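You operate a simulated robot arm through the tools that you are given. There is no shell and no other tool. Be economical: measure what you need, move in short steps, check, and stop when the job is done.

You run a simulated robot arm. Do the job below in one go: nothing can be reset, and whatever is moved stays where it is left.

TASK
Level the scale, tare it and check it with the weight.
Fine: move the teal scoop from the deck to the bench and turn the grey knob on the scale till the bubble lies in its ring before you press the tare button; then stand the weight on the deck. Set down upright: grey weight.
Where things are to end (x, y in the base frame): teal scoop within 60 mm of [480, 0].

It is judged by the outcome, as a careful person would: the job done as asked, and still so three seconds after it is handed in. It fails if anything else is knocked over, pushed out of place, dropped, spilled or broken.

THE ROBOT
A 6-joint arm with a two-finger parallel gripper, fixed in place. Base frame: the origin is at the foot of the arm, x ahead of it, y to its left, z up. Units: mm, degrees, N and s.
With the tool pointing down near the work surface it reaches from about 200 to 660 mm from the base axis. Its first joint turns from -66.0 to 66.0 degrees. Payload 2.9 kg.
The tool frame sits at the grasp point between the pads (the TCP): z along the fingers, y along the line on which they close. The tips reach 30 mm beyond it. Largest opening 110 mm; finger width 20, thickness 10; the body of the gripper, 48 by 112 mm, starts 55 mm behind the TCP.
Orientation is that of the tool frame in the base frame, as a unit quaternion [x, y, z, w]. With the fingers straight down and closing along the base's y, the tool's x points along the base's -x, its y along +y and its z along -z.

THE INTERFACE
- The arm moves only by the tool drive_tool. Its argument "series" is a list of rows, each a list of 3 entries, a list of its own where there are three numbers: the shift along the base's x, y, z in units of 50 mm (1.0 is 50 mm), then the turn, a rotation vector about the base's x, y, z in units of 6 degrees (1.0 is 6 degrees), then the opening, from 0 (shut) to 1 (fully open). In form: [[[x, y, z], [wx, wy, wz], gripper], ...]. A call has 1 to 8 rows; each row shifts and turns the commanded pose from where the row before left it. A call with a number of a shift or a turn outside -1 to 1 is refused whole. A row lasts 0.2 s, in which the tool goes at most 50 mm and 8.6 degrees; a call with a longer step from one row to the next is refused whole, and so is a gripper value outside its range. A pose out of reach is approached as far as the arm can. The call stops where the force on the tool passes 40 N (or 10 N more than at its start, if that is more) or the arm is blocked; 0.2 s more then pass. The fingers move at their own pace (about 108 mm/s each) and stop on an object; they squeeze with about 21 N. The grip force told is the motor's: it shows also when the fingers shut on nothing. Time passes only in rows, and 0.2 s behind the last, so rows that do not move let the fingers close. It gives the time, the measured TCP pose, the force on the tool (base axes), the opening and the grip force at its end, in the units of the frame above (readings bear some noise), with the torque about the TCP (base axes, N m) and any sound that the robot's microphone picked up.
- Cameras (640 x 400 px; columns grow to the right, rows downward): "scene" is fixed at [56.6, 423, 1381.2]; the picture's right is [-0.90, -0.43, 0.00], its down [-0.25, 0.53, -0.81] and it looks along [0.35, -0.73, -0.59] (base axes); focal length 344 px, centre (320, 200). "wrist" rides on the gripper at [72, 17, -103] in the tool frame; the picture's right is [-0.23, 0.97, 0.00], its down [-0.76, -0.18, -0.62] and it looks along [-0.61, -0.14, 0.78] (tool axes); focal length 222 px, centre (320, 200). There is no depth. A picture from a camera that has moved, and an enlarged one, comes with that camera's place and axes in the base frame and with its lens.
- grab_frame(camera): a new picture of that camera. The clock stands still meanwhile.
- close_up(camera, box): a new picture of the part [left, top, right, bottom] of that camera's present view, enlarged. The clock stands still meanwhile.
- close_job(): hands the job in; it is judged then, once.

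Work in short steps. Places have to be worked out from the pictures, the camera data and where the tool is seen: move nearer, look again, correct. Check each grasp and each placing, and mend what went wrong. You have 120 turns and 76 pictures in all, those below and enlarged ones among them. Open the gripper and draw the arm clear of the work before you hand the job in, unless the task says otherwise; then end with one line.

The tools are called as name(argument=value, ...) on one line, values as JSON. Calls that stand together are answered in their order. drive_tool: Moves the arm, as the interface text tells. Its arguments: {"type":"object","properties":{"series":{"type":"array","items":{"type":"array"}}},"required":["series"]} The other tools are called the same way: grab_frame (camera) takes a picture; close_up (camera, box) takes an enlarged picture of a part of a camera's view; close_job () hands the job in.

At the start:

```text
t: 0.0
position: [375.2, -265.7, 960.9]
ee_rot: [0.0, 1.0, 0.0, 0.0]
wrist_force: [0.4, 0.3, 0.5]
moment: [-0.01, 0.0, 0.02]
width: 110.1
finger_force: 0.0
```

scene: 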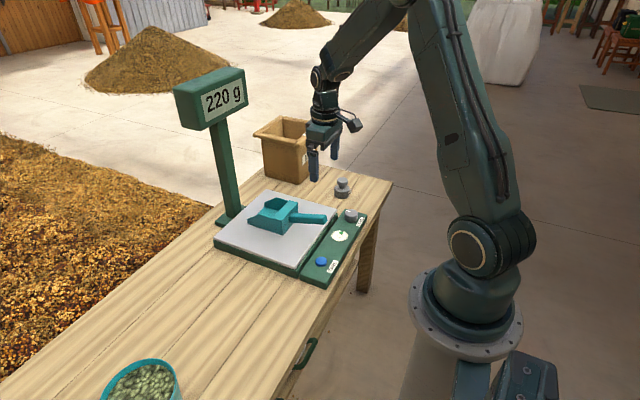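
wrist: 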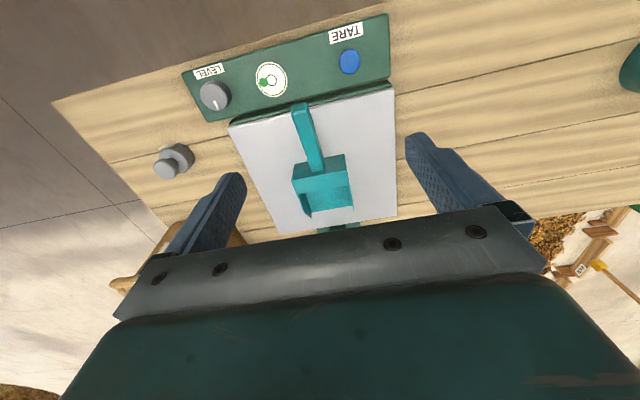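

The button seems to be near (360, -214, 655). I'll take enlarged views to get the details before moving.

close_up(camera="scene", box=[200, 160, 400, 285])

close_up(camera="wrist", box=[130, 10, 430, 198])

```text
3.20 times, centred on (300, 222) of scene
camera zoom: at [56.6, 423.0, 1381.2], right [-0.9, -0.43, 0.0], down [-0.25, 0.53, -0.81], along [0.35, -0.73, -0.59], focal length 1102 px, centre (384, 128)
```

zoom: 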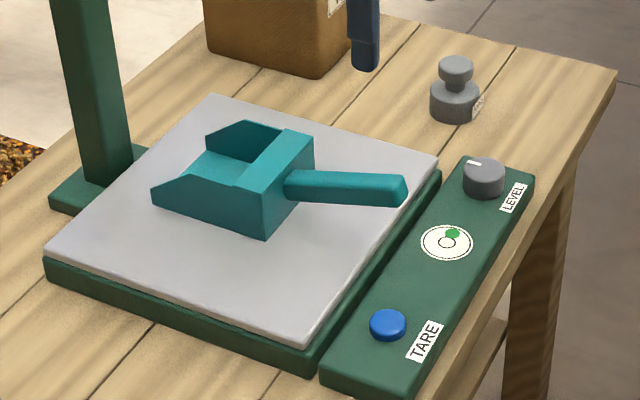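

```text
2.13 times, centred on (280, 104) of wrist
camera zoom: at [303.5, -248.8, 1063.6], right [0.23, 0.97, 0.0], down [0.76, -0.18, 0.62], along [0.61, -0.14, -0.78], focal length 473 px, centre (405, 404)
```

zoom: 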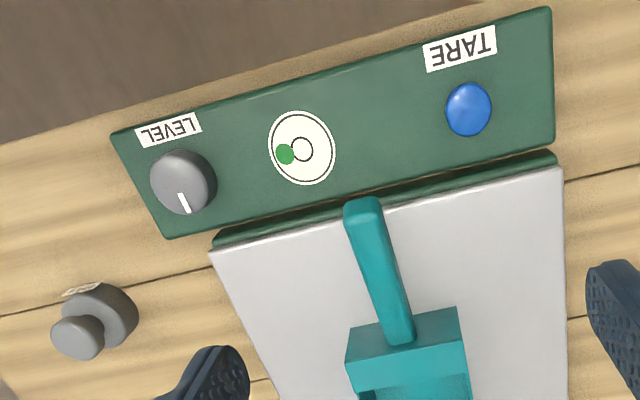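

Estimates so far: knob (356, -438, 665), button (360, -214, 655), deck top z≈662. The scoop handle runs along x from about (387, -299, 728) to (507, -300, 701), and the weight is near (452, -599) with the table at z≈610. I'll move above the handle and check.

drive_tool(series=[[[0.5, -0.17, -0.8], [0, 0, 0], 1], [[0.55, -0.17, -0.8], [0, 0, 0], 1], [[0.55, -0.17, -0.8], [0, 0, 0], 1], [[0.55, -0.17, -0.8], [0, 0, 0], 1], [[0, 0, -0.2], [0, 0, 0], 1]])

grab_frame(camera="wrist")

close_up(camera="scene", box=[200, 150, 400, 275])

```text
t: 1.2
position: [482.7, -300.9, 792.4]
ee_rot: [0.0, 1.0, 0.0, 0.0]
wrist_force: [0.5, -0.4, -0.2]
moment: [-0.02, -0.03, 0.01]
width: 109.9
finger_force: 0.0
```

```text
71 pictures are left
camera wrist: at [410.3, -283.6, 894.9], right [0.23, 0.97, 0.0], down [0.76, -0.18, 0.62], along [0.61, -0.14, -0.78], focal length 222 px, centre (320, 200)
```

wrist: 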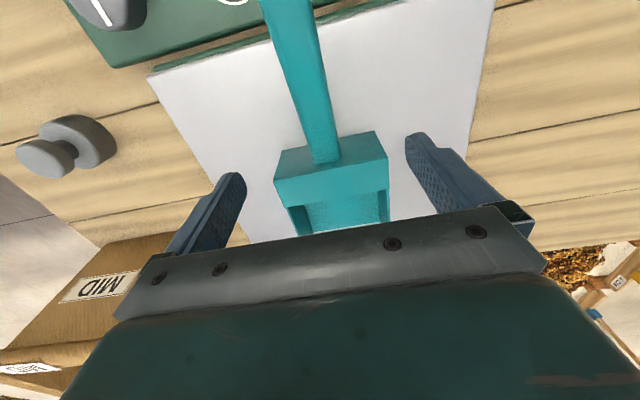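

```text
3.20 times, centred on (300, 212) of scene
camera zoom: at [56.6, 423.0, 1381.2], right [-0.9, -0.43, 0.0], down [-0.25, 0.53, -0.81], along [0.35, -0.73, -0.59], focal length 1102 px, centre (384, 160)
```

zoom: 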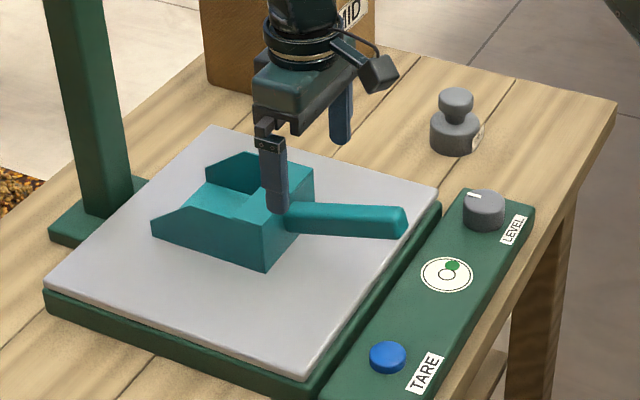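

The handle is at y≈-302 and the box starts at x≈515, so x≈485 is a good grip point. I'll descend to z≈706 and close.

drive_tool(series=[[[0, 0, -0.7], [0, 0, 0], 1], [[0, 0, -0.7], [0, 0, 0], 1], [[0, 0, -0.2], [0, 0, 0], 1], [[0, 0, 0], [0, 0, 0], 1]])

close_up(camera="scene", box=[200, 150, 400, 275])

```text
t: 2.2
position: [480.3, -300.8, 710.9]
ee_rot: [0.0, 1.0, 0.0, 0.0]
wrist_force: [0.1, 0.5, 0.1]
moment: [0.02, 0.01, -0.02]
width: 109.9
finger_force: 0.1
```

```text
3.20 times, centred on (300, 212) of scene
camera zoom: at [56.6, 423.0, 1381.2], right [-0.9, -0.43, 0.0], down [-0.25, 0.53, -0.81], along [0.35, -0.73, -0.59], focal length 1102 px, centre (384, 160)
```

zoom: 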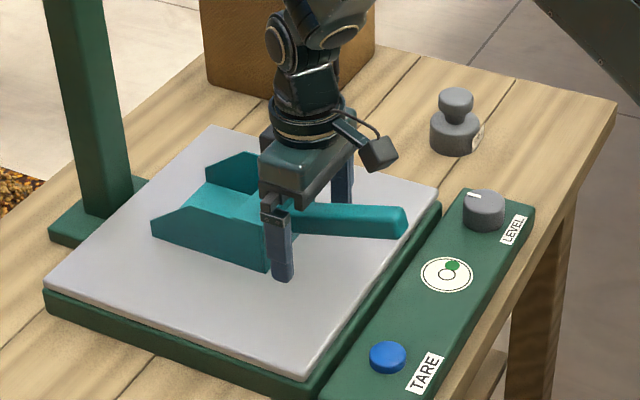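

The fingers straddle the handle just in front of the box. I'll close on it.

drive_tool(series=[[[0, 0, 0], [0, 0, 0], 0], [[0, 0, 0], [0, 0, 0], 0], [[0, 0, 0], [0, 0, 0], 0], [[0, 0, 0], [0, 0, 0], 0]])

drive_tool(series=[[[0, 0, 0.2], [0, 0, 0], 0], [[0, 0, 0.3], [0, 0, 0], 0], [[0, 0, 0.5], [0, 0, 0], 0], [[0, 0, 0.5], [0, 0, 0], 0]])

close_up(camera="scene", box=[200, 120, 400, 245])

grab_frame(camera="wrist")

```text
t: 3.2
position: [481.7, -300.6, 710.8]
ee_rot: [-0.001, 1.0, 0.0, 0.0]
wrist_force: [0.1, -0.1, -0.4]
moment: [0.01, 0.08, 0.03]
width: 25.9
finger_force: 21.2
```

```text
t: 4.2
position: [482.2, -299.1, 783.6]
ee_rot: [0.0, 1.0, 0.0, 0.0]
wrist_force: [-0.3, -0.5, -0.8]
moment: [-0.01, 0.12, -0.04]
width: 25.9
finger_force: 21.1
```

```text
3.20 times, centred on (300, 182) of scene
camera zoom: at [56.6, 423.0, 1381.2], right [-0.9, -0.43, 0.0], down [-0.25, 0.53, -0.81], along [0.35, -0.73, -0.59], focal length 1102 px, centre (384, 256)
```

zoom: 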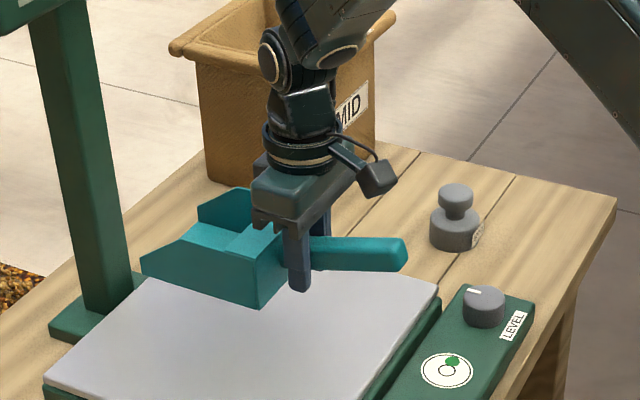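

```text
67 pictures are left
camera wrist: at [411.1, -282.2, 887.1], right [0.23, 0.97, 0.0], down [0.76, -0.18, 0.62], along [0.61, -0.14, -0.78], focal length 222 px, centre (320, 200)
```

wrist: 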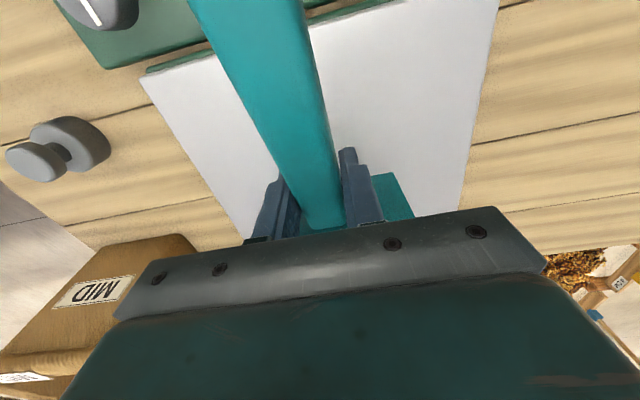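

The scoop is lifted and level. I'll carry it across to y≈0 and pull it back about 35 mm in x.

drive_tool(series=[[[0, 0.4, 0], [0, 0, 0], 0], [[-0.1, 0.7, 0], [0, 0, 0], 0], [[-0.1, 0.9, 0], [0, 0, 0], 0], [[-0.1, 0.95, 0], [0, 0, 0], 0], [[-0.1, 0.95, 0], [0, 0, 0], 0], [[-0.1, 0.9, 0], [0, 0, 0], 0], [[-0.1, 0.7, 0], [0, 0, 0], 0], [[-0.1, 0.45, 0], [0, 0, 0], 0]])

grab_frame(camera="scene")

grab_frame(camera="wrist")

```text
t: 6.0
position: [447.3, -2.5, 785.1]
ee_rot: [0.001, 1.0, 0.001, 0.001]
wrist_force: [-0.2, 0.0, -2.0]
moment: [0.01, 0.09, -0.02]
width: 25.9
finger_force: 21.8
```

```text
66 pictures are left
```

scene: 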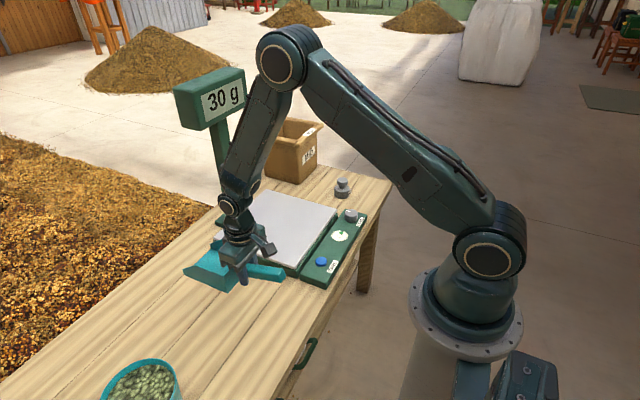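

```text
65 pictures are left
camera wrist: at [375.5, 14.5, 887.3], right [0.23, 0.97, 0.0], down [0.76, -0.18, 0.62], along [0.61, -0.14, -0.78], focal length 222 px, centre (320, 200)
```

wrist: 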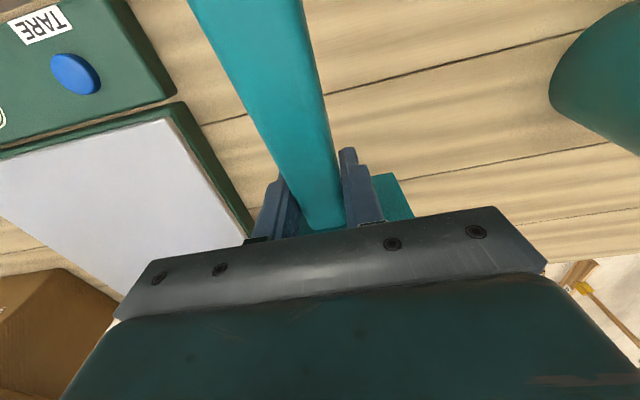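

The scoop is over clear bench, and the scale reads 30 g with nothing on it. I'll lower in steps and watch the force.

drive_tool(series=[[[0, 0, -0.6], [0, 0, 0], 0], [[0, 0, -0.7], [0, 0, 0], 0], [[0, 0, -0.6], [0, 0, 0], 0], [[0, 0, -0.3], [0, 0, 0], 0], [[0, 0, 0], [0, 0, 0], 0]])

close_up(camera="scene", box=[130, 200, 330, 325])

```text
t: 7.2
position: [447.8, -2.8, 676.0]
ee_rot: [0.0, 1.0, 0.0, 0.0]
wrist_force: [-0.8, -0.5, -1.9]
moment: [0.02, 0.09, -0.01]
width: 25.9
finger_force: 21.0
```

```text
3.20 times, centred on (230, 262) of scene
camera zoom: at [56.6, 423.0, 1381.2], right [-0.9, -0.43, 0.0], down [-0.25, 0.53, -0.81], along [0.35, -0.73, -0.59], focal length 1102 px, centre (608, 0)
```

zoom: 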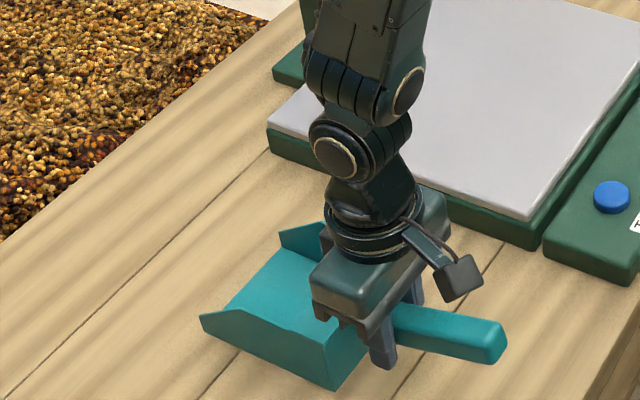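

drive_tool(series=[[[0, 0, -0.12], [0, 0, 0], 0], [[0, 0, -0.12], [0, 0, 0], 0], [[0, 0, 0], [0, 0, 0], 0]])

```text
t: 8.0
position: [447.5, -1.4, 664.4]
ee_rot: [-0.001, 1.0, 0.0, 0.0]
wrist_force: [0.5, 0.4, -1.0]
moment: [0.03, 0.1, 0.01]
width: 25.7
finger_force: 21.2
```

No contact yet at z=664, so I'll continue in 2–3 mm steps.

drive_tool(series=[[[0, 0, -0.06], [0, 0, 0], 0], [[0, 0, -0.04], [0, 0, 0], 0], [[0, 0, 0], [0, 0, 0], 0]])

close_up(camera="scene", box=[130, 200, 330, 325])

```text
t: 8.8
position: [446.7, -1.7, 659.1]
ee_rot: [0.0, 1.0, 0.0, 0.001]
wrist_force: [-4.1, 0.7, 16.4]
moment: [0.01, -0.26, 0.03]
width: 26.1
finger_force: 21.1
```

```text
3.20 times, centred on (230, 262) of scene
camera zoom: at [56.2, 423.1, 1381.2], right [-0.9, -0.43, 0.0], down [-0.25, 0.53, -0.81], along [0.35, -0.73, -0.59], focal length 1102 px, centre (608, 0)
```

zoom: 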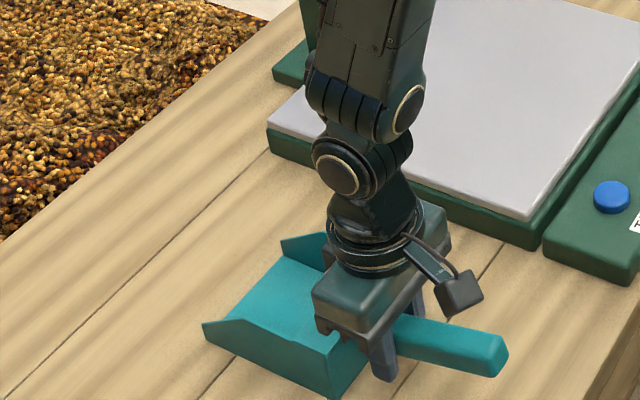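

It is on the bench with 16 N of contact at z=659, so the table is at about 610. I'll ease up slightly, open partway so the fingers clear, and rise.

drive_tool(series=[[[0, 0, 0.03], [0, 0, 0], 0], [[0, 0, 0], [0, 0, 0], 0.5], [[0, 0, 0], [0, 0, 0], 0.6], [[0, 0, 0], [0, 0, 0], 0.6], [[0, 0, 0.6], [0, 0, 0], 0.6], [[0, 0, 1], [0, 0, 0], 0.6], [[0, 0, 1], [0, 0, 0], 0.6], [[0, 0, 0.6], [0, 0, 0], 0.6]])

grab_frame(camera="scene")

grab_frame(camera="wrist")

```text
t: 10.6
position: [446.1, -4.8, 819.5]
ee_rot: [0.0, 1.0, 0.0, 0.0]
wrist_force: [0.2, 1.0, -0.6]
moment: [-0.01, -0.02, -0.02]
width: 65.9
finger_force: 0.1
```

```text
62 pictures are left
```

scene: 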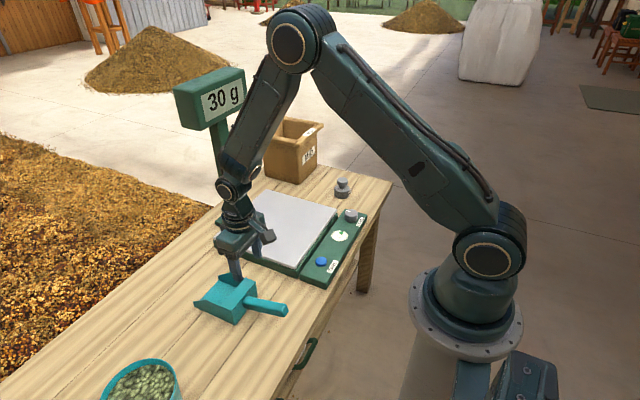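

```text
61 pictures are left
camera wrist: at [374.7, 12.7, 922.0], right [0.23, 0.97, 0.0], down [0.76, -0.18, 0.62], along [0.61, -0.14, -0.78], focal length 222 px, centre (320, 200)
```

wrist: 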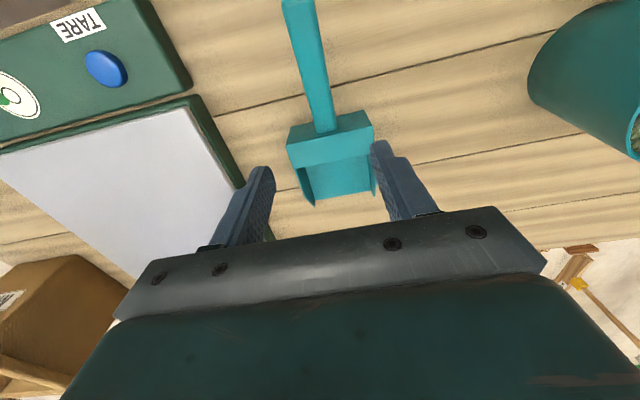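

The scoop body spans x≈477–605 with the handle back to ≈355. If its reference point is the body centre (~541), that is borderline, so I'll regrip and shift it 32 mm back.

drive_tool(series=[[[0, 0.04, -0.8], [0, 0, 0], 0.6], [[0, 0, -0.9], [0, 0, 0], 0.6], [[0, 0, -0.9], [0, 0, 0], 0.6], [[0, 0, -0.55], [0, 0, 0], 0.6], [[0, 0, 0], [0, 0, 0], 0.6], [[0, 0, 0], [0, 0, 0], 0], [[0, 0, 0], [0, 0, 0], 0], [[0, 0, 0], [0, 0, 0], 0]])

drive_tool(series=[[[0, 0, 0.2], [0, 0, 0], 0], [[0, 0, 0.2], [0, 0, 0], 0], [[-0.32, 0, 0], [0, 0, 0], 0], [[-0.32, 0, 0], [0, 0, 0], 0], [[0, 0, -0.2], [0, 0, 0], 0], [[0, 0, -0.1], [0, 0, 0], 0], [[0, 0, 0], [0, 0, 0], 0]])

close_up(camera="scene", box=[130, 200, 330, 325])

```text
t: 12.4
position: [446.0, -1.8, 662.7]
ee_rot: [0.0, 1.0, 0.0, -0.001]
wrist_force: [-0.7, -0.2, 0.5]
moment: [0.02, 0.11, -0.02]
width: 25.8
finger_force: 21.0
```

```text
t: 14.0
position: [414.9, -0.9, 667.2]
ee_rot: [0.0, 1.0, 0.0, 0.0]
wrist_force: [-0.9, -0.4, -1.7]
moment: [0.01, 0.08, 0.01]
width: 25.9
finger_force: 20.7
```

```text
3.20 times, centred on (230, 262) of scene
camera zoom: at [56.6, 423.0, 1381.2], right [-0.9, -0.43, 0.0], down [-0.25, 0.53, -0.81], along [0.35, -0.73, -0.59], focal length 1102 px, centre (608, 0)
```

zoom: 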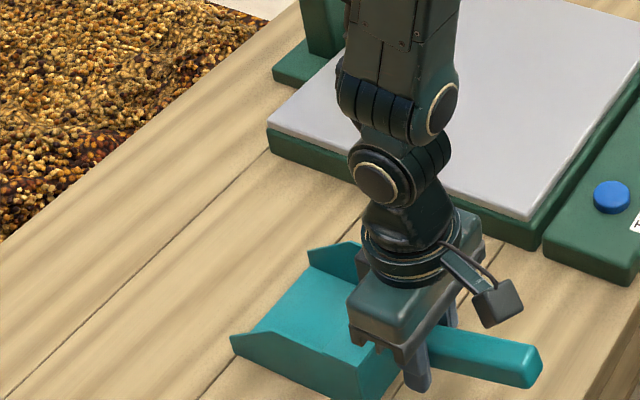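

The scoop moved 31 mm and is about 4 mm above the bench. I'll lower the last millimetres, release and rise.

drive_tool(series=[[[0, 0, -0.06], [0, 0, 0], 0], [[0, 0, -0.03], [0, 0, 0], 0], [[0, 0, 0], [0, 0, 0], 0]])

```text
t: 14.8
position: [416.0, -1.5, 661.5]
ee_rot: [0.0, 1.0, -0.001, 0.0]
wrist_force: [-0.2, 0.2, -0.3]
moment: [0.01, -0.16, 0.04]
width: 26.0
finger_force: 20.9
```

The torque change shows it is touching. I'll release and rise.

drive_tool(series=[[[0, 0, -0.01], [0, 0, 0], 0.3], [[0, 0, 0], [0, 0, 0], 0.6], [[0, 0, 0], [0, 0, 0], 0.6], [[0, 0, 0.6], [0, 0, 0], 0.6], [[0, 0, 1], [0, 0, 0], 0.6], [[0, 0, 1], [0, 0, 0], 0.6], [[0, 0, 0.6], [0, 0, 0], 0.6]])

drive_tool(series=[[[-0.15, -0.9, 0], [0, 0, 0], 0.6], [[-0.15, -1, 0], [0, 0, 0], 0.6], [[-0.2, -1, 0], [0, 0, 0], 0.6], [[-0.2, -1, 0], [0, 0, 0], 0.6], [[-0.2, -1, 0], [0, 0, 0], 0.6], [[-0.2, -1, 0], [0, 0, 0], 0.6], [[-0.15, -1, 0], [0, 0, 0], 0.6], [[0, -0.8, 0], [0, 0, 0], 0.6]])

grab_frame(camera="scene")

grab_frame(camera="wrist")

```text
t: 16.4
position: [413.2, 1.6, 821.4]
ee_rot: [0.0, 1.0, 0.0, 0.0]
wrist_force: [0.4, -0.8, 0.5]
moment: [0.05, -0.02, 0.03]
width: 65.6
finger_force: 0.1
```

```text
refused: row 2 steps farther than a row can; nothing moved
```

```text
59 pictures are left
```

scene: 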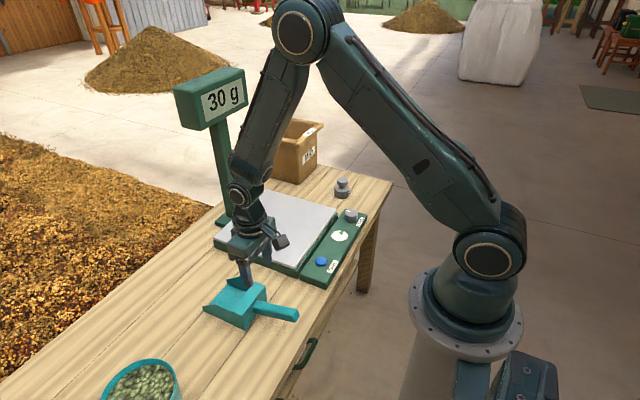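

```text
58 pictures are left
camera wrist: at [342.5, 18.3, 924.9], right [0.23, 0.97, 0.0], down [0.76, -0.18, 0.62], along [0.61, -0.14, -0.78], focal length 222 px, centre (320, 200)
```

wrist: 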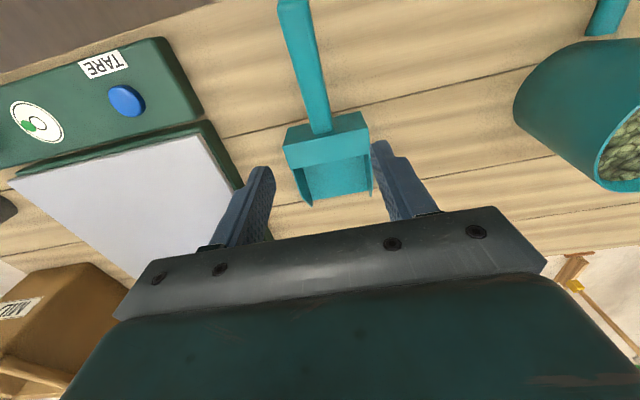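

The scoop is resting upright with the bench clear around it. Next I'll go over the knob at about (356, -438).

drive_tool(series=[[[-0.1, -0.7, 0], [0, 0, 0], 0.6], [[-0.15, -0.95, 0], [0, 0, 0], 0.6], [[-0.15, -0.95, 0], [0, 0, 0], 0.6], [[-0.15, -0.95, 0], [0, 0, 0], 0.6], [[-0.15, -0.95, 0], [0, 0, 0], 0.6], [[-0.15, -0.95, 0], [0, 0, 0], 0.6], [[-0.15, -0.95, 0], [0, 0, 0], 0.6], [[-0.15, -0.95, 0], [0, 0, 0], 0.6]])

drive_tool(series=[[[0, -0.9, 0], [0, 0, 0], 0.6], [[0, -0.5, 0], [0, 0, 0], 0.6], [[0, 0, -0.4], [0, 0, 0], 0.6], [[0, 0, 0], [0, 0, 0], 0.6]])

grab_frame(camera="wrist")

close_up(camera="scene", box=[250, 140, 410, 240])

```text
t: 18.2
position: [358.1, -370.3, 822.5]
ee_rot: [-0.001, 1.0, 0.0, 0.0]
wrist_force: [-0.8, 0.9, 0.8]
moment: [0.05, 0.01, -0.02]
width: 66.1
finger_force: 0.0
```

```text
t: 19.2
position: [358.3, -440.4, 801.6]
ee_rot: [0.0, 1.0, 0.0, 0.0]
wrist_force: [0.5, 0.4, 0.4]
moment: [0.0, 0.0, -0.02]
width: 65.7
finger_force: 0.1
```

```text
57 pictures are left
camera wrist: at [287.0, -421.8, 904.4], right [0.23, 0.97, 0.0], down [0.76, -0.18, 0.62], along [0.61, -0.14, -0.78], focal length 222 px, centre (320, 200)
```

wrist: 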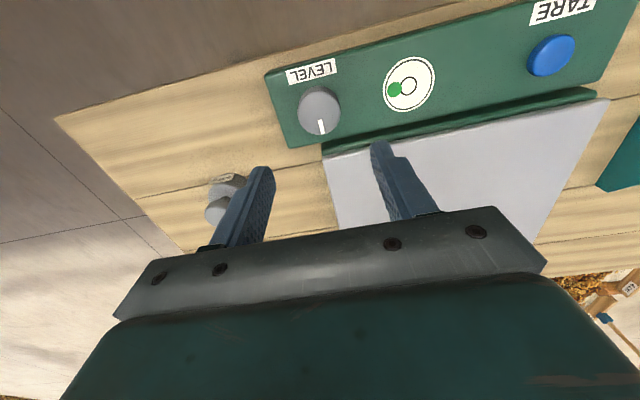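

```text
4.00 times, centred on (330, 190) of scene
camera zoom: at [56.6, 423.0, 1381.2], right [-0.9, -0.43, 0.0], down [-0.25, 0.53, -0.81], along [0.35, -0.73, -0.59], focal length 1377 px, centre (280, 240)
```

zoom: 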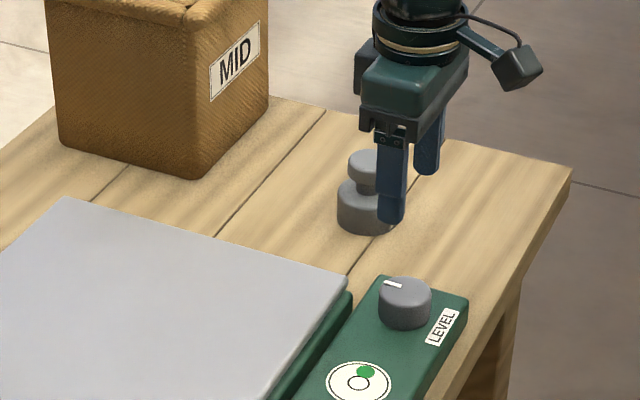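

The knob is about 44 mm wide, centred at (355, -437), with its top near z≈665. I'll descend with the tips around it.

drive_tool(series=[[[-0.05, 0.05, -0.8], [0, 0, 0], 0.75], [[0, 0, -0.8], [0, 0, 0], 0.75], [[0, 0, -0.5], [0, 0, 0], 0.75], [[0, 0, -0.3], [0, 0, 0], 0.75], [[0, 0, 0], [0, 0, 0], 0.75]])

close_up(camera="scene", box=[270, 150, 400, 232])

grab_frame(camera="wrist")

```text
t: 20.4
position: [357.2, -435.8, 682.9]
ee_rot: [0.0, 1.0, 0.0, 0.0]
wrist_force: [0.1, -0.1, 0.2]
moment: [0.01, 0.01, -0.02]
width: 82.6
finger_force: 0.0
```

```text
4.88 times, centred on (335, 191) of scene
camera zoom: at [56.6, 423.0, 1381.2], right [-0.9, -0.43, 0.0], down [-0.25, 0.53, -0.81], along [0.35, -0.73, -0.59], focal length 1680 px, centre (247, 244)
```

zoom: 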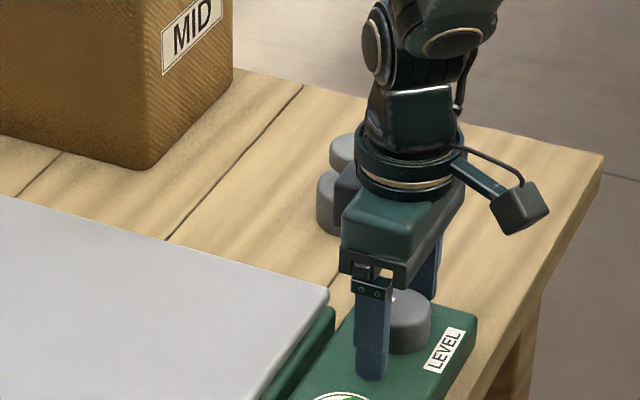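

```text
54 pictures are left
camera wrist: at [284.1, -418.5, 785.8], right [0.23, 0.97, 0.0], down [0.76, -0.18, 0.62], along [0.61, -0.14, -0.78], focal length 222 px, centre (320, 200)
```

wrist: 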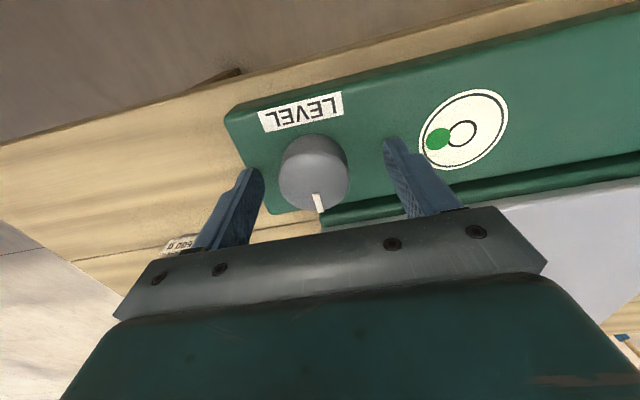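

The alignment is good. I'll go 5 mm lower, shift 4 mm back in x, and close gently on the knob.

drive_tool(series=[[[-0.08, 0, -0.1], [0, 0, 0], 0.75], [[0, 0, 0], [0, 0, 0], 0.75], [[0, 0, 0], [0, 0, 0], 0.3], [[0, 0, 0], [0, 0, 0], 0.3], [[0, 0, 0], [0, 0, 0], 0.3]])

grab_frame(camera="wrist")

```text
t: 21.2
position: [352.7, -440.5, 680.1]
ee_rot: [0.001, 1.0, -0.004, 0.003]
wrist_force: [0.6, -15.3, -5.5]
moment: [0.11, -0.27, -0.04]
width: 44.2
finger_force: 11.1
stopped in row 3: the force on the tool passed its limit at 56 N (the readings are from after the stop); the commanded pose is now the measured one
```

```text
53 pictures are left
camera wrist: at [281.2, -421.2, 783.1], right [0.23, 0.97, -0.01], down [0.76, -0.17, 0.63], along [0.61, -0.15, -0.78], focal length 222 px, centre (320, 200)
```

wrist: 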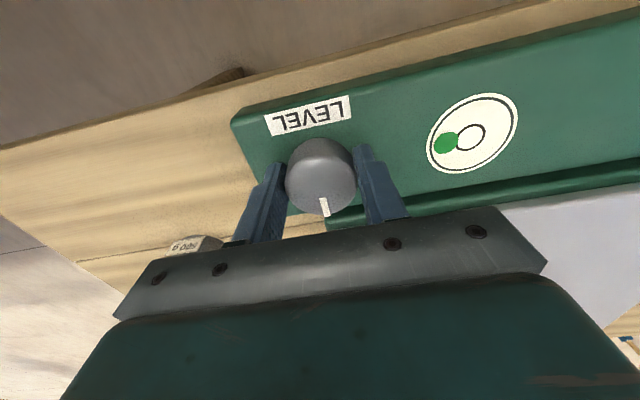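

The knob sits slightly more to −y than I judged: one finger met it first, with a side force of −15 N. I'll open a little, recentre 3 mm toward −y and close again.

drive_tool(series=[[[0, 0, 0], [0, 0, 0], 0.55], [[0, 0, 0], [0, 0, 0], 0.55], [[0, -0.05, 0], [0, 0, 0], 0.5], [[0, 0, 0], [0, 0, 0], 0.5]])

close_up(camera="wrist", box=[220, 60, 540, 260])

close_up(camera="scene", box=[270, 170, 400, 252])

```text
t: 22.2
position: [353.7, -439.1, 680.0]
ee_rot: [-0.002, 1.0, 0.0, 0.002]
wrist_force: [0.2, 5.7, 7.5]
moment: [0.42, 0.06, -0.09]
width: 58.3
finger_force: 2.7
```

```text
2.00 times, centred on (380, 160) of wrist
camera zoom: at [281.8, -421.5, 783.1], right [0.22, 0.97, 0.0], down [0.76, -0.18, 0.63], along [0.61, -0.14, -0.78], focal length 444 px, centre (200, 280)
```

zoom: 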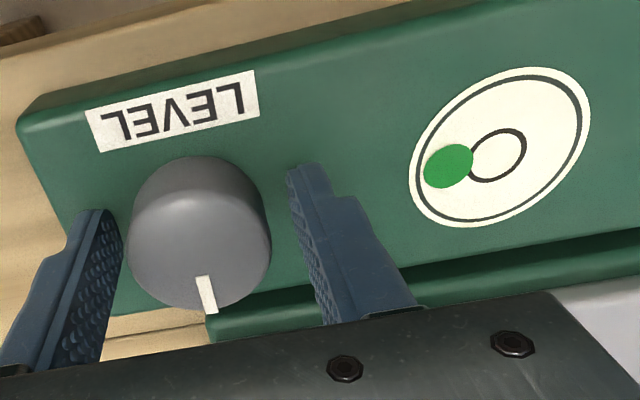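

```text
4.88 times, centred on (335, 211) of scene
camera zoom: at [56.5, 423.3, 1381.1], right [-0.9, -0.43, 0.0], down [-0.25, 0.53, -0.81], along [0.35, -0.73, -0.59], focal length 1680 px, centre (247, 146)
```

zoom: 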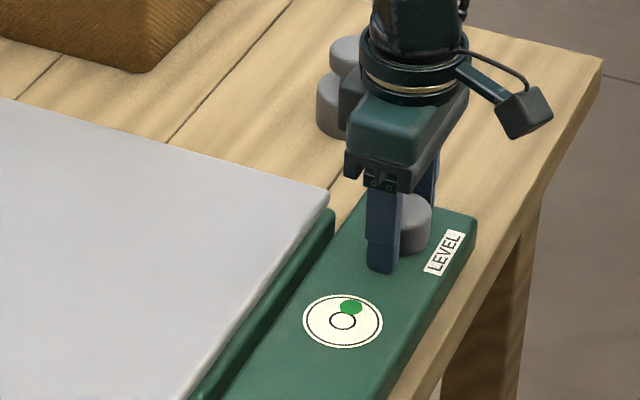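

There is some upward force, so the tips are probably brushing the panel. I'll raise 4 mm and read again.

drive_tool(series=[[[0, 0, 0.08], [0, 0, 0], 0.55], [[0, 0, 0], [0, 0, 0], 0.55], [[0, 0, 0], [0, 0, 0], 0.55]])

```text
t: 23.0
position: [353.5, -439.2, 683.9]
ee_rot: [-0.001, 1.0, -0.001, 0.0]
wrist_force: [-1.1, -0.1, 0.7]
moment: [0.01, 0.01, 0.0]
width: 60.5
finger_force: 0.1
```

Free now, so the panel top is near z≈650. I'll close in stages while watching the side force.

drive_tool(series=[[[0, 0, 0], [0, 0, 0], 0.48], [[0, 0, 0], [0, 0, 0], 0.44], [[0, 0, 0], [0, 0, 0], 0.42], [[0, 0, 0], [0, 0, 0], 0.4]])

close_up(camera="wrist", box=[220, 60, 540, 260])

```text
t: 24.0
position: [354.9, -439.4, 683.8]
ee_rot: [-0.001, 1.0, -0.002, 0.002]
wrist_force: [0.0, -1.1, 0.0]
moment: [-0.02, -0.01, -0.02]
width: 44.6
finger_force: 0.2
```

```text
2.00 times, centred on (380, 160) of wrist
camera zoom: at [281.6, -422.0, 787.0], right [0.23, 0.97, 0.0], down [0.76, -0.18, 0.63], along [0.61, -0.14, -0.78], focal length 444 px, centre (200, 280)
```

zoom: 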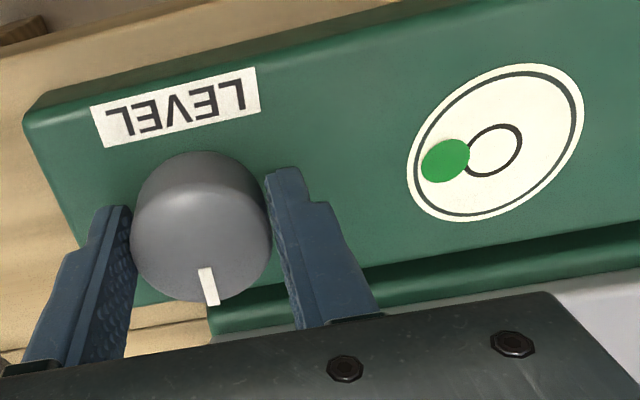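

The fingers are centred with no contact at 44.6 mm. I'll close until the knob is held.

drive_tool(series=[[[0, 0, 0], [0, 0, 0], 0.37], [[0, 0, 0], [0, 0, 0], 0.34], [[0, 0, 0], [0, 0, 0], 0.3], [[0, 0, 0], [0, 0, 0], 0.3]])

```text
t: 25.0
position: [353.6, -439.4, 684.3]
ee_rot: [-0.001, 1.0, -0.001, 0.002]
wrist_force: [1.1, -6.4, -1.8]
moment: [0.68, -0.04, -0.01]
width: 43.5
finger_force: 44.9
```

The knob is gripped at 43.5 mm. I'll make a trial turn of +12° about z and see where the bubble goes.

drive_tool(series=[[[0, 0, 0], [0, 0, 0.7], 0.3], [[0, 0, 0], [0, 0, 0.7], 0.3], [[0, 0, 0], [0, 0, 0.6], 0.3], [[0, 0, 0], [0, 0, 0], 0.3]])

close_up(camera="wrist", box=[220, 60, 540, 260])

close_up(camera="scene", box=[270, 170, 400, 252])

```text
t: 26.0
position: [354.3, -441.0, 683.5]
ee_rot: [-0.105, 0.994, -0.002, 0.002]
wrist_force: [3.3, -16.1, -6.3]
moment: [0.49, 0.39, -0.02]
width: 43.9
finger_force: 45.4
```

```text
2.00 times, centred on (380, 160) of wrist
camera zoom: at [279.6, -438.0, 786.9], right [0.02, 1.0, 0.0], down [0.78, -0.01, 0.63], along [0.63, -0.01, -0.78], focal length 444 px, centre (200, 280)
```

zoom: 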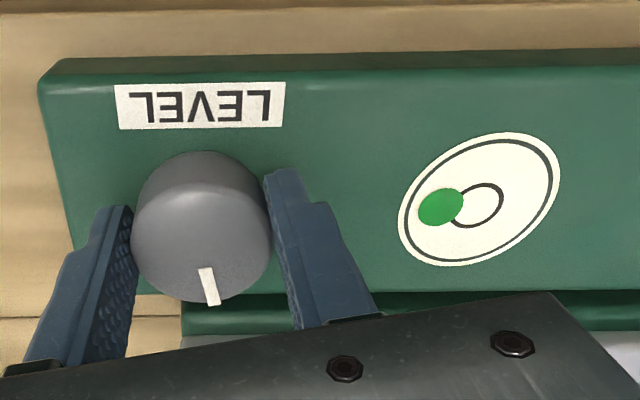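

```text
4.88 times, centred on (335, 211) of scene
camera zoom: at [56.7, 422.7, 1381.3], right [-0.9, -0.43, 0.0], down [-0.25, 0.53, -0.81], along [0.35, -0.73, -0.59], focal length 1680 px, centre (247, 146)
```

zoom: 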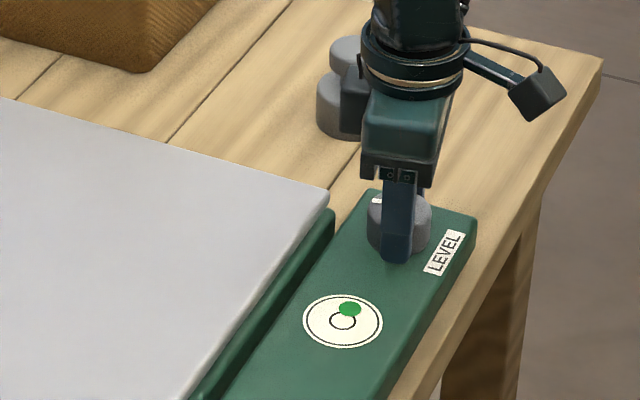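

The bubble moved closer to the ring, so + is the right direction. The side force suggests recentring about 2 mm to −y; I'll continue by +24°.

drive_tool(series=[[[0, -0.04, 0], [0, 0, 0.7], 0.3], [[0, 0, 0], [0, 0, 0.8], 0.3], [[0, 0, 0], [0, 0, 0.8], 0.3], [[0, 0, 0], [0, 0, 0.8], 0.3], [[0, 0, 0], [0, 0, 0.8], 0.3], [[0, 0, 0], [0, 0, 0], 0.3]])

close_up(camera="wrist", box=[220, 60, 540, 260])

close_up(camera="scene", box=[270, 170, 400, 252])

```text
t: 27.4
position: [352.5, -442.4, 683.6]
ee_rot: [-0.306, 0.952, -0.001, 0.002]
wrist_force: [2.4, -6.2, 3.6]
moment: [0.29, -0.03, 0.03]
width: 43.7
finger_force: 45.0
```

```text
2.00 times, centred on (380, 160) of wrist
camera zoom: at [285.7, -469.1, 787.0], right [-0.38, 0.92, 0.0], down [0.72, 0.3, 0.63], along [0.58, 0.24, -0.78], focal length 444 px, centre (200, 280)
```

zoom: 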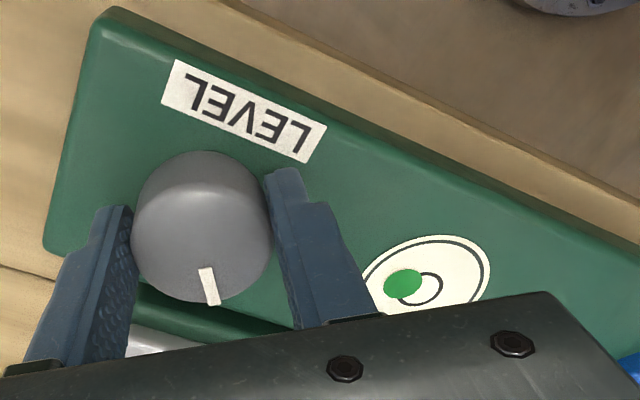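

```text
4.88 times, centred on (335, 211) of scene
camera zoom: at [56.5, 423.0, 1381.2], right [-0.9, -0.43, 0.0], down [-0.25, 0.53, -0.81], along [0.35, -0.73, -0.59], focal length 1680 px, centre (247, 146)
```

zoom: 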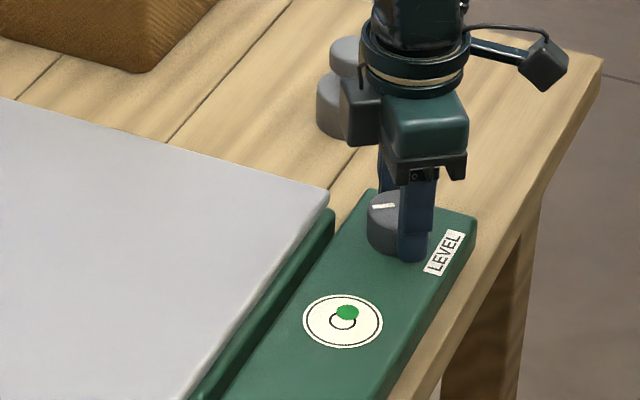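

The bubble went from 16.5 to about 10 px off after 36°, so roughly 50° remain. I'll turn another +30°.

drive_tool(series=[[[0, -0.02, 0], [0, 0, 0.8], 0.3], [[0, 0, 0], [0, 0, 0.9], 0.3], [[0, 0, 0], [0, 0, 0.9], 0.3], [[0, 0, 0], [0, 0, 0.9], 0.3], [[0, 0, 0], [0, 0, 0.9], 0.3], [[0, 0, 0], [0, 0, 0.6], 0.3], [[0, 0, 0], [0, 0, 0], 0.3]])

close_up(camera="scene", box=[270, 170, 400, 252])

```text
t: 29.0
position: [354.9, -442.8, 683.7]
ee_rot: [-0.542, 0.84, -0.001, 0.003]
wrist_force: [24.8, -7.4, -10.3]
moment: [0.49, 0.0, -0.03]
width: 43.9
finger_force: 44.4
```

```text
4.88 times, centred on (335, 211) of scene
camera zoom: at [57.1, 422.8, 1381.3], right [-0.9, -0.43, 0.0], down [-0.25, 0.53, -0.81], along [0.35, -0.73, -0.59], focal length 1680 px, centre (247, 146)
```

zoom: 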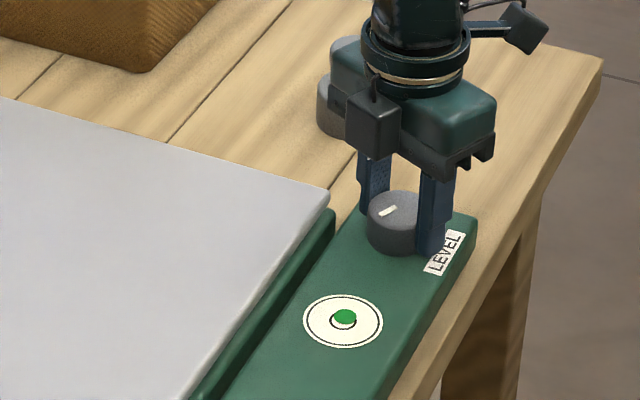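

About 5 px remain, roughly 28°. The x-force of 25 N calls for a +3 mm shift in x. I'll continue +24°.

drive_tool(series=[[[0.05, 0, 0], [0, 0, 0], 0.3], [[0, 0, 0], [0, 0, 0.8], 0.3], [[0, 0, 0], [0, 0, 0.8], 0.3], [[0, 0, 0], [0, 0, 0.8], 0.3], [[0, 0, 0], [0, 0, 0.8], 0.3], [[0, 0, 0], [0, 0, 0.8], 0.3], [[0, 0, 0], [0, 0, 0], 0.3]])

close_up(camera="scene", box=[310, 210, 370, 248])

```text
t: 30.6
position: [355.3, -442.8, 683.5]
ee_rot: [-0.704, 0.71, 0.0, 0.001]
wrist_force: [11.0, -11.1, -4.3]
moment: [0.3, 0.74, 0.0]
width: 43.6
finger_force: 44.8
```

```text
10.53 times, centred on (340, 229) of scene
camera zoom: at [56.8, 422.8, 1381.3], right [-0.9, -0.43, 0.0], down [-0.25, 0.53, -0.81], along [0.35, -0.73, -0.59], focal length 3624 px, centre (110, -105)
```

zoom: 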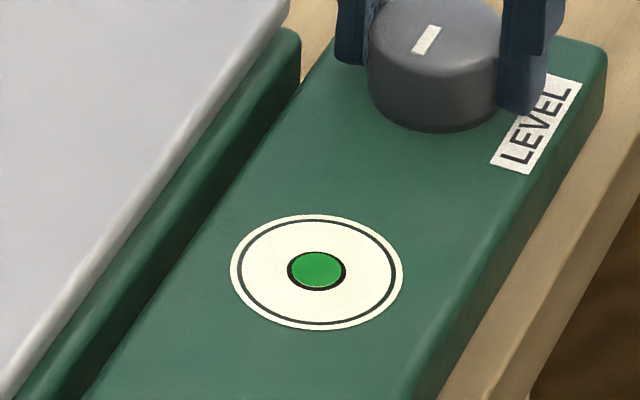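

The bubble now sits in its ring. I'll release the knob, rise, and check it stays there.

drive_tool(series=[[[0, 0, 0], [0, 0, 0], 0.4], [[0, 0, 0], [0, 0, 0], 0.5], [[0, 0, 0], [0, 0, 0], 0.6], [[0, 0, 0.5], [0, 0, 0], 0.6], [[0, 0, 0.8], [0, 0, 0], 0.6], [[0, 0, 0.6], [0, 0, 0], 0.6]])

close_up(camera="scene", box=[310, 210, 370, 248])

grab_frame(camera="wrist")

```text
t: 32.0
position: [356.9, -443.0, 778.1]
ee_rot: [-0.704, 0.71, 0.001, 0.001]
wrist_force: [-0.4, 0.1, -0.3]
moment: [-0.02, -0.01, -0.02]
width: 66.2
finger_force: 0.1
```

```text
10.53 times, centred on (340, 229) of scene
camera zoom: at [56.5, 423.0, 1381.2], right [-0.9, -0.43, 0.0], down [-0.25, 0.53, -0.81], along [0.35, -0.73, -0.59], focal length 3624 px, centre (110, -105)
```

zoom: 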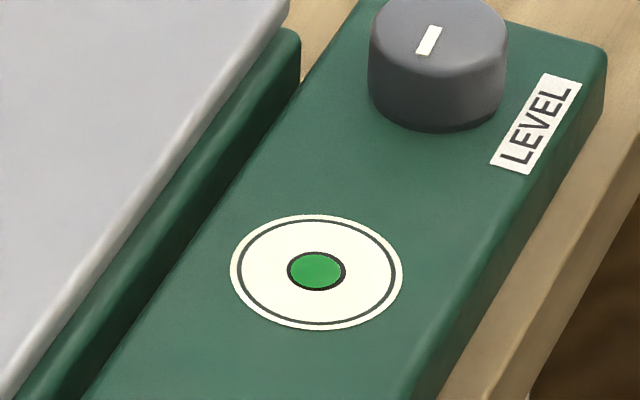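

```text
42 pictures are left
camera wrist: at [340.4, -514.3, 881.1], right [-0.97, 0.24, 0.0], down [0.18, 0.76, 0.63], along [0.15, 0.61, -0.78], focal length 222 px, centre (320, 200)
```

wrist: 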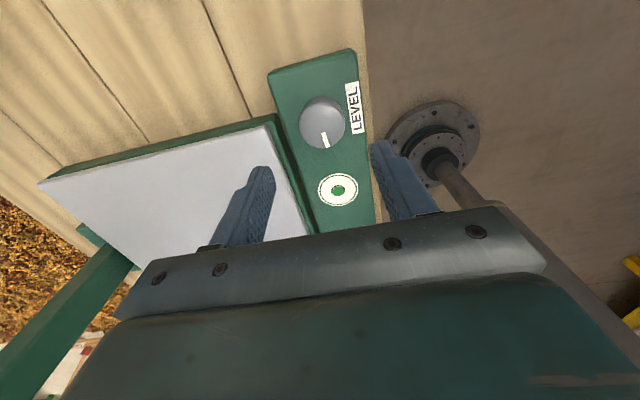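

The bubble stays in the ring. Now to the tare button: close the fingers and move over in +y.

drive_tool(series=[[[0, 0.6, 0], [0, 0, 0], 0.3], [[0, 0.9, 0], [0, 0, 0], 0], [[0, 0.95, 0], [0, 0, 0], 0], [[0, 0.95, 0], [0, 0, 0], 0], [[0, 0.8, 0], [0, 0, 0], 0], [[0.05, 0.38, 0], [0, 0, 0], 0], [[0, 0, -0.8], [0, 0, 0], 0], [[0, 0, 0], [0, 0, 0], 0]])

grab_frame(camera="wrist")

close_up(camera="scene", box=[260, 200, 400, 288])

```text
t: 33.8
position: [360.1, -212.4, 739.3]
ee_rot: [-0.704, 0.71, 0.0, 0.001]
wrist_force: [-0.3, -0.3, 0.6]
moment: [0.0, -0.03, -0.02]
width: 0.1
finger_force: 20.9
```

```text
41 pictures are left
camera wrist: at [341.9, -284.1, 841.7], right [-0.97, 0.24, 0.0], down [0.18, 0.76, 0.63], along [0.15, 0.61, -0.78], focal length 222 px, centre (320, 200)
```

wrist: 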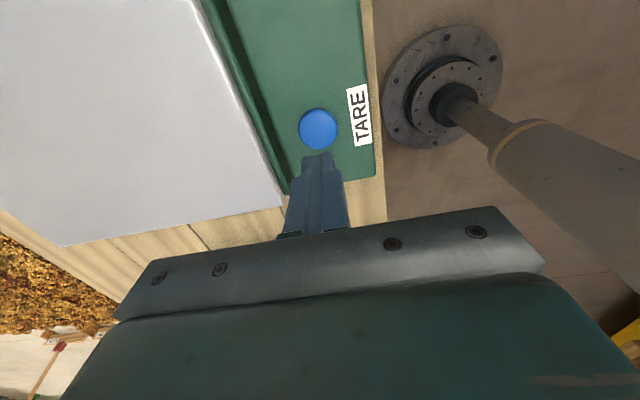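

```text
4.55 times, centred on (330, 244) of scene
camera zoom: at [56.6, 423.1, 1381.2], right [-0.9, -0.43, 0.0], down [-0.25, 0.53, -0.81], along [0.35, -0.73, -0.59], focal length 1565 px, centre (274, 0)
```

zoom: 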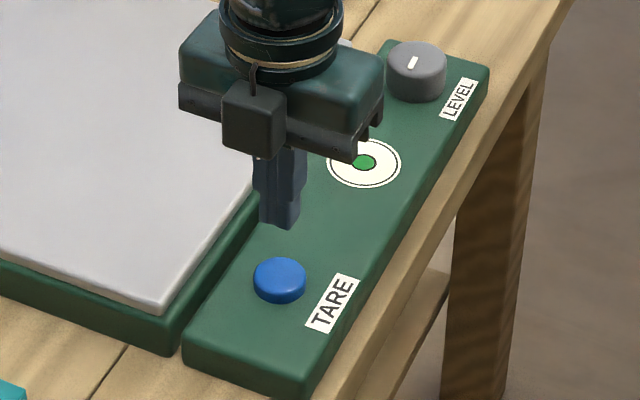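

The button sits at about (360, -218). I'll shift −5 mm in y and descend to just above it.

drive_tool(series=[[[0, -0.1, -0.4], [0, 0, 0], 0], [[0, 0, -0.3], [0, 0, 0], 0], [[0, 0, -0.1], [0, 0, 0], 0], [[0, 0, 0], [0, 0, 0], 0]])

close_up(camera="scene", box=[260, 200, 400, 288])

close_up(camera="wrist", box=[220, 60, 420, 240])

```text
t: 34.8
position: [357.3, -218.5, 697.4]
ee_rot: [-0.704, 0.71, 0.0, 0.001]
wrist_force: [-1.0, -0.6, 0.4]
moment: [-0.02, -0.04, 0.0]
width: 0.0
finger_force: 20.5
```

```text
4.55 times, centred on (330, 244) of scene
camera zoom: at [56.6, 423.0, 1381.2], right [-0.9, -0.43, 0.0], down [-0.25, 0.53, -0.81], along [0.35, -0.73, -0.59], focal length 1565 px, centre (274, 0)
```

zoom: 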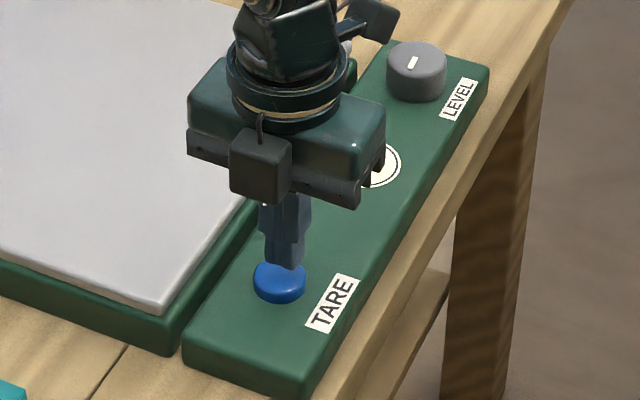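

```text
2.22 times, centred on (320, 150) of wrist
camera zoom: at [341.2, -290.0, 802.0], right [-0.97, 0.24, 0.0], down [0.18, 0.76, 0.63], along [0.15, 0.61, -0.78], focal length 494 px, centre (320, 311)
```

zoom: 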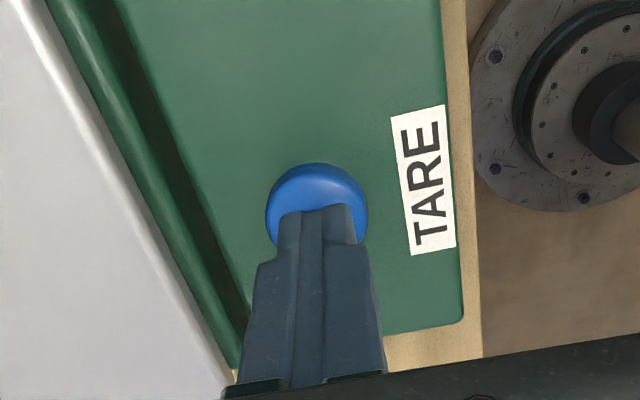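

The tips are above the button. I'll press in small steps, stopping on force or sound.

drive_tool(series=[[[0, 0, -0.08], [0, 0, 0], 0], [[0, 0, -0.06], [0, 0, 0], 0], [[0, 0, 0], [0, 0, 0], 0]])

```text
t: 35.6
position: [358.8, -216.9, 691.8]
ee_rot: [-0.704, 0.71, 0.0, 0.002]
wrist_force: [0.4, -0.1, -0.3]
moment: [-0.05, 0.02, -0.02]
width: 0.0
finger_force: 21.0
```

drive_tool(series=[[[0, 0, -0.06], [0, 0, 0], 0], [[0, 0, -0.04], [0, 0, 0], 0], [[0, 0, 0], [0, 0, 0], 0]])

```text
t: 36.4
position: [358.3, -217.8, 686.6]
ee_rot: [-0.704, 0.71, 0.0, 0.001]
wrist_force: [-0.5, 0.0, 1.4]
moment: [-0.02, -0.01, 0.02]
width: 0.0
finger_force: 21.2
heard: click
```

A click was heard. I'll lift off and check the display.

drive_tool(series=[[[0, 0, 0.3], [0, 0, 0], 0], [[0, 0, 0.7], [0, 0, 0], 0], [[0, 0, 0.8], [0, 0, 0], 0], [[0, 0, 0.8], [0, 0, 0], 0]])

grab_frame(camera="scene")

```text
t: 37.4
position: [358.7, -217.5, 818.3]
ee_rot: [-0.704, 0.71, 0.0, 0.002]
wrist_force: [0.3, -1.1, -0.9]
moment: [-0.01, 0.05, 0.01]
width: 0.2
finger_force: 20.9
```

```text
37 pictures are left
```

scene: 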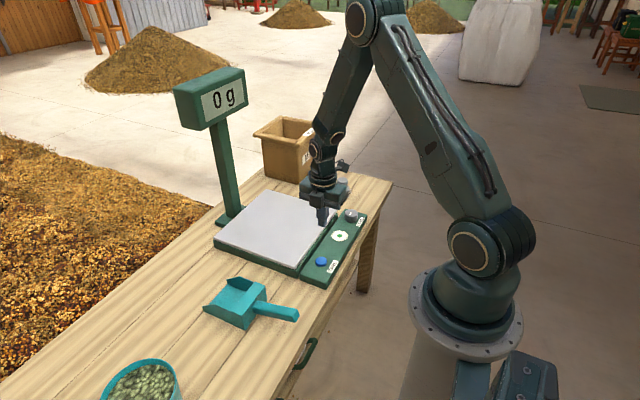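

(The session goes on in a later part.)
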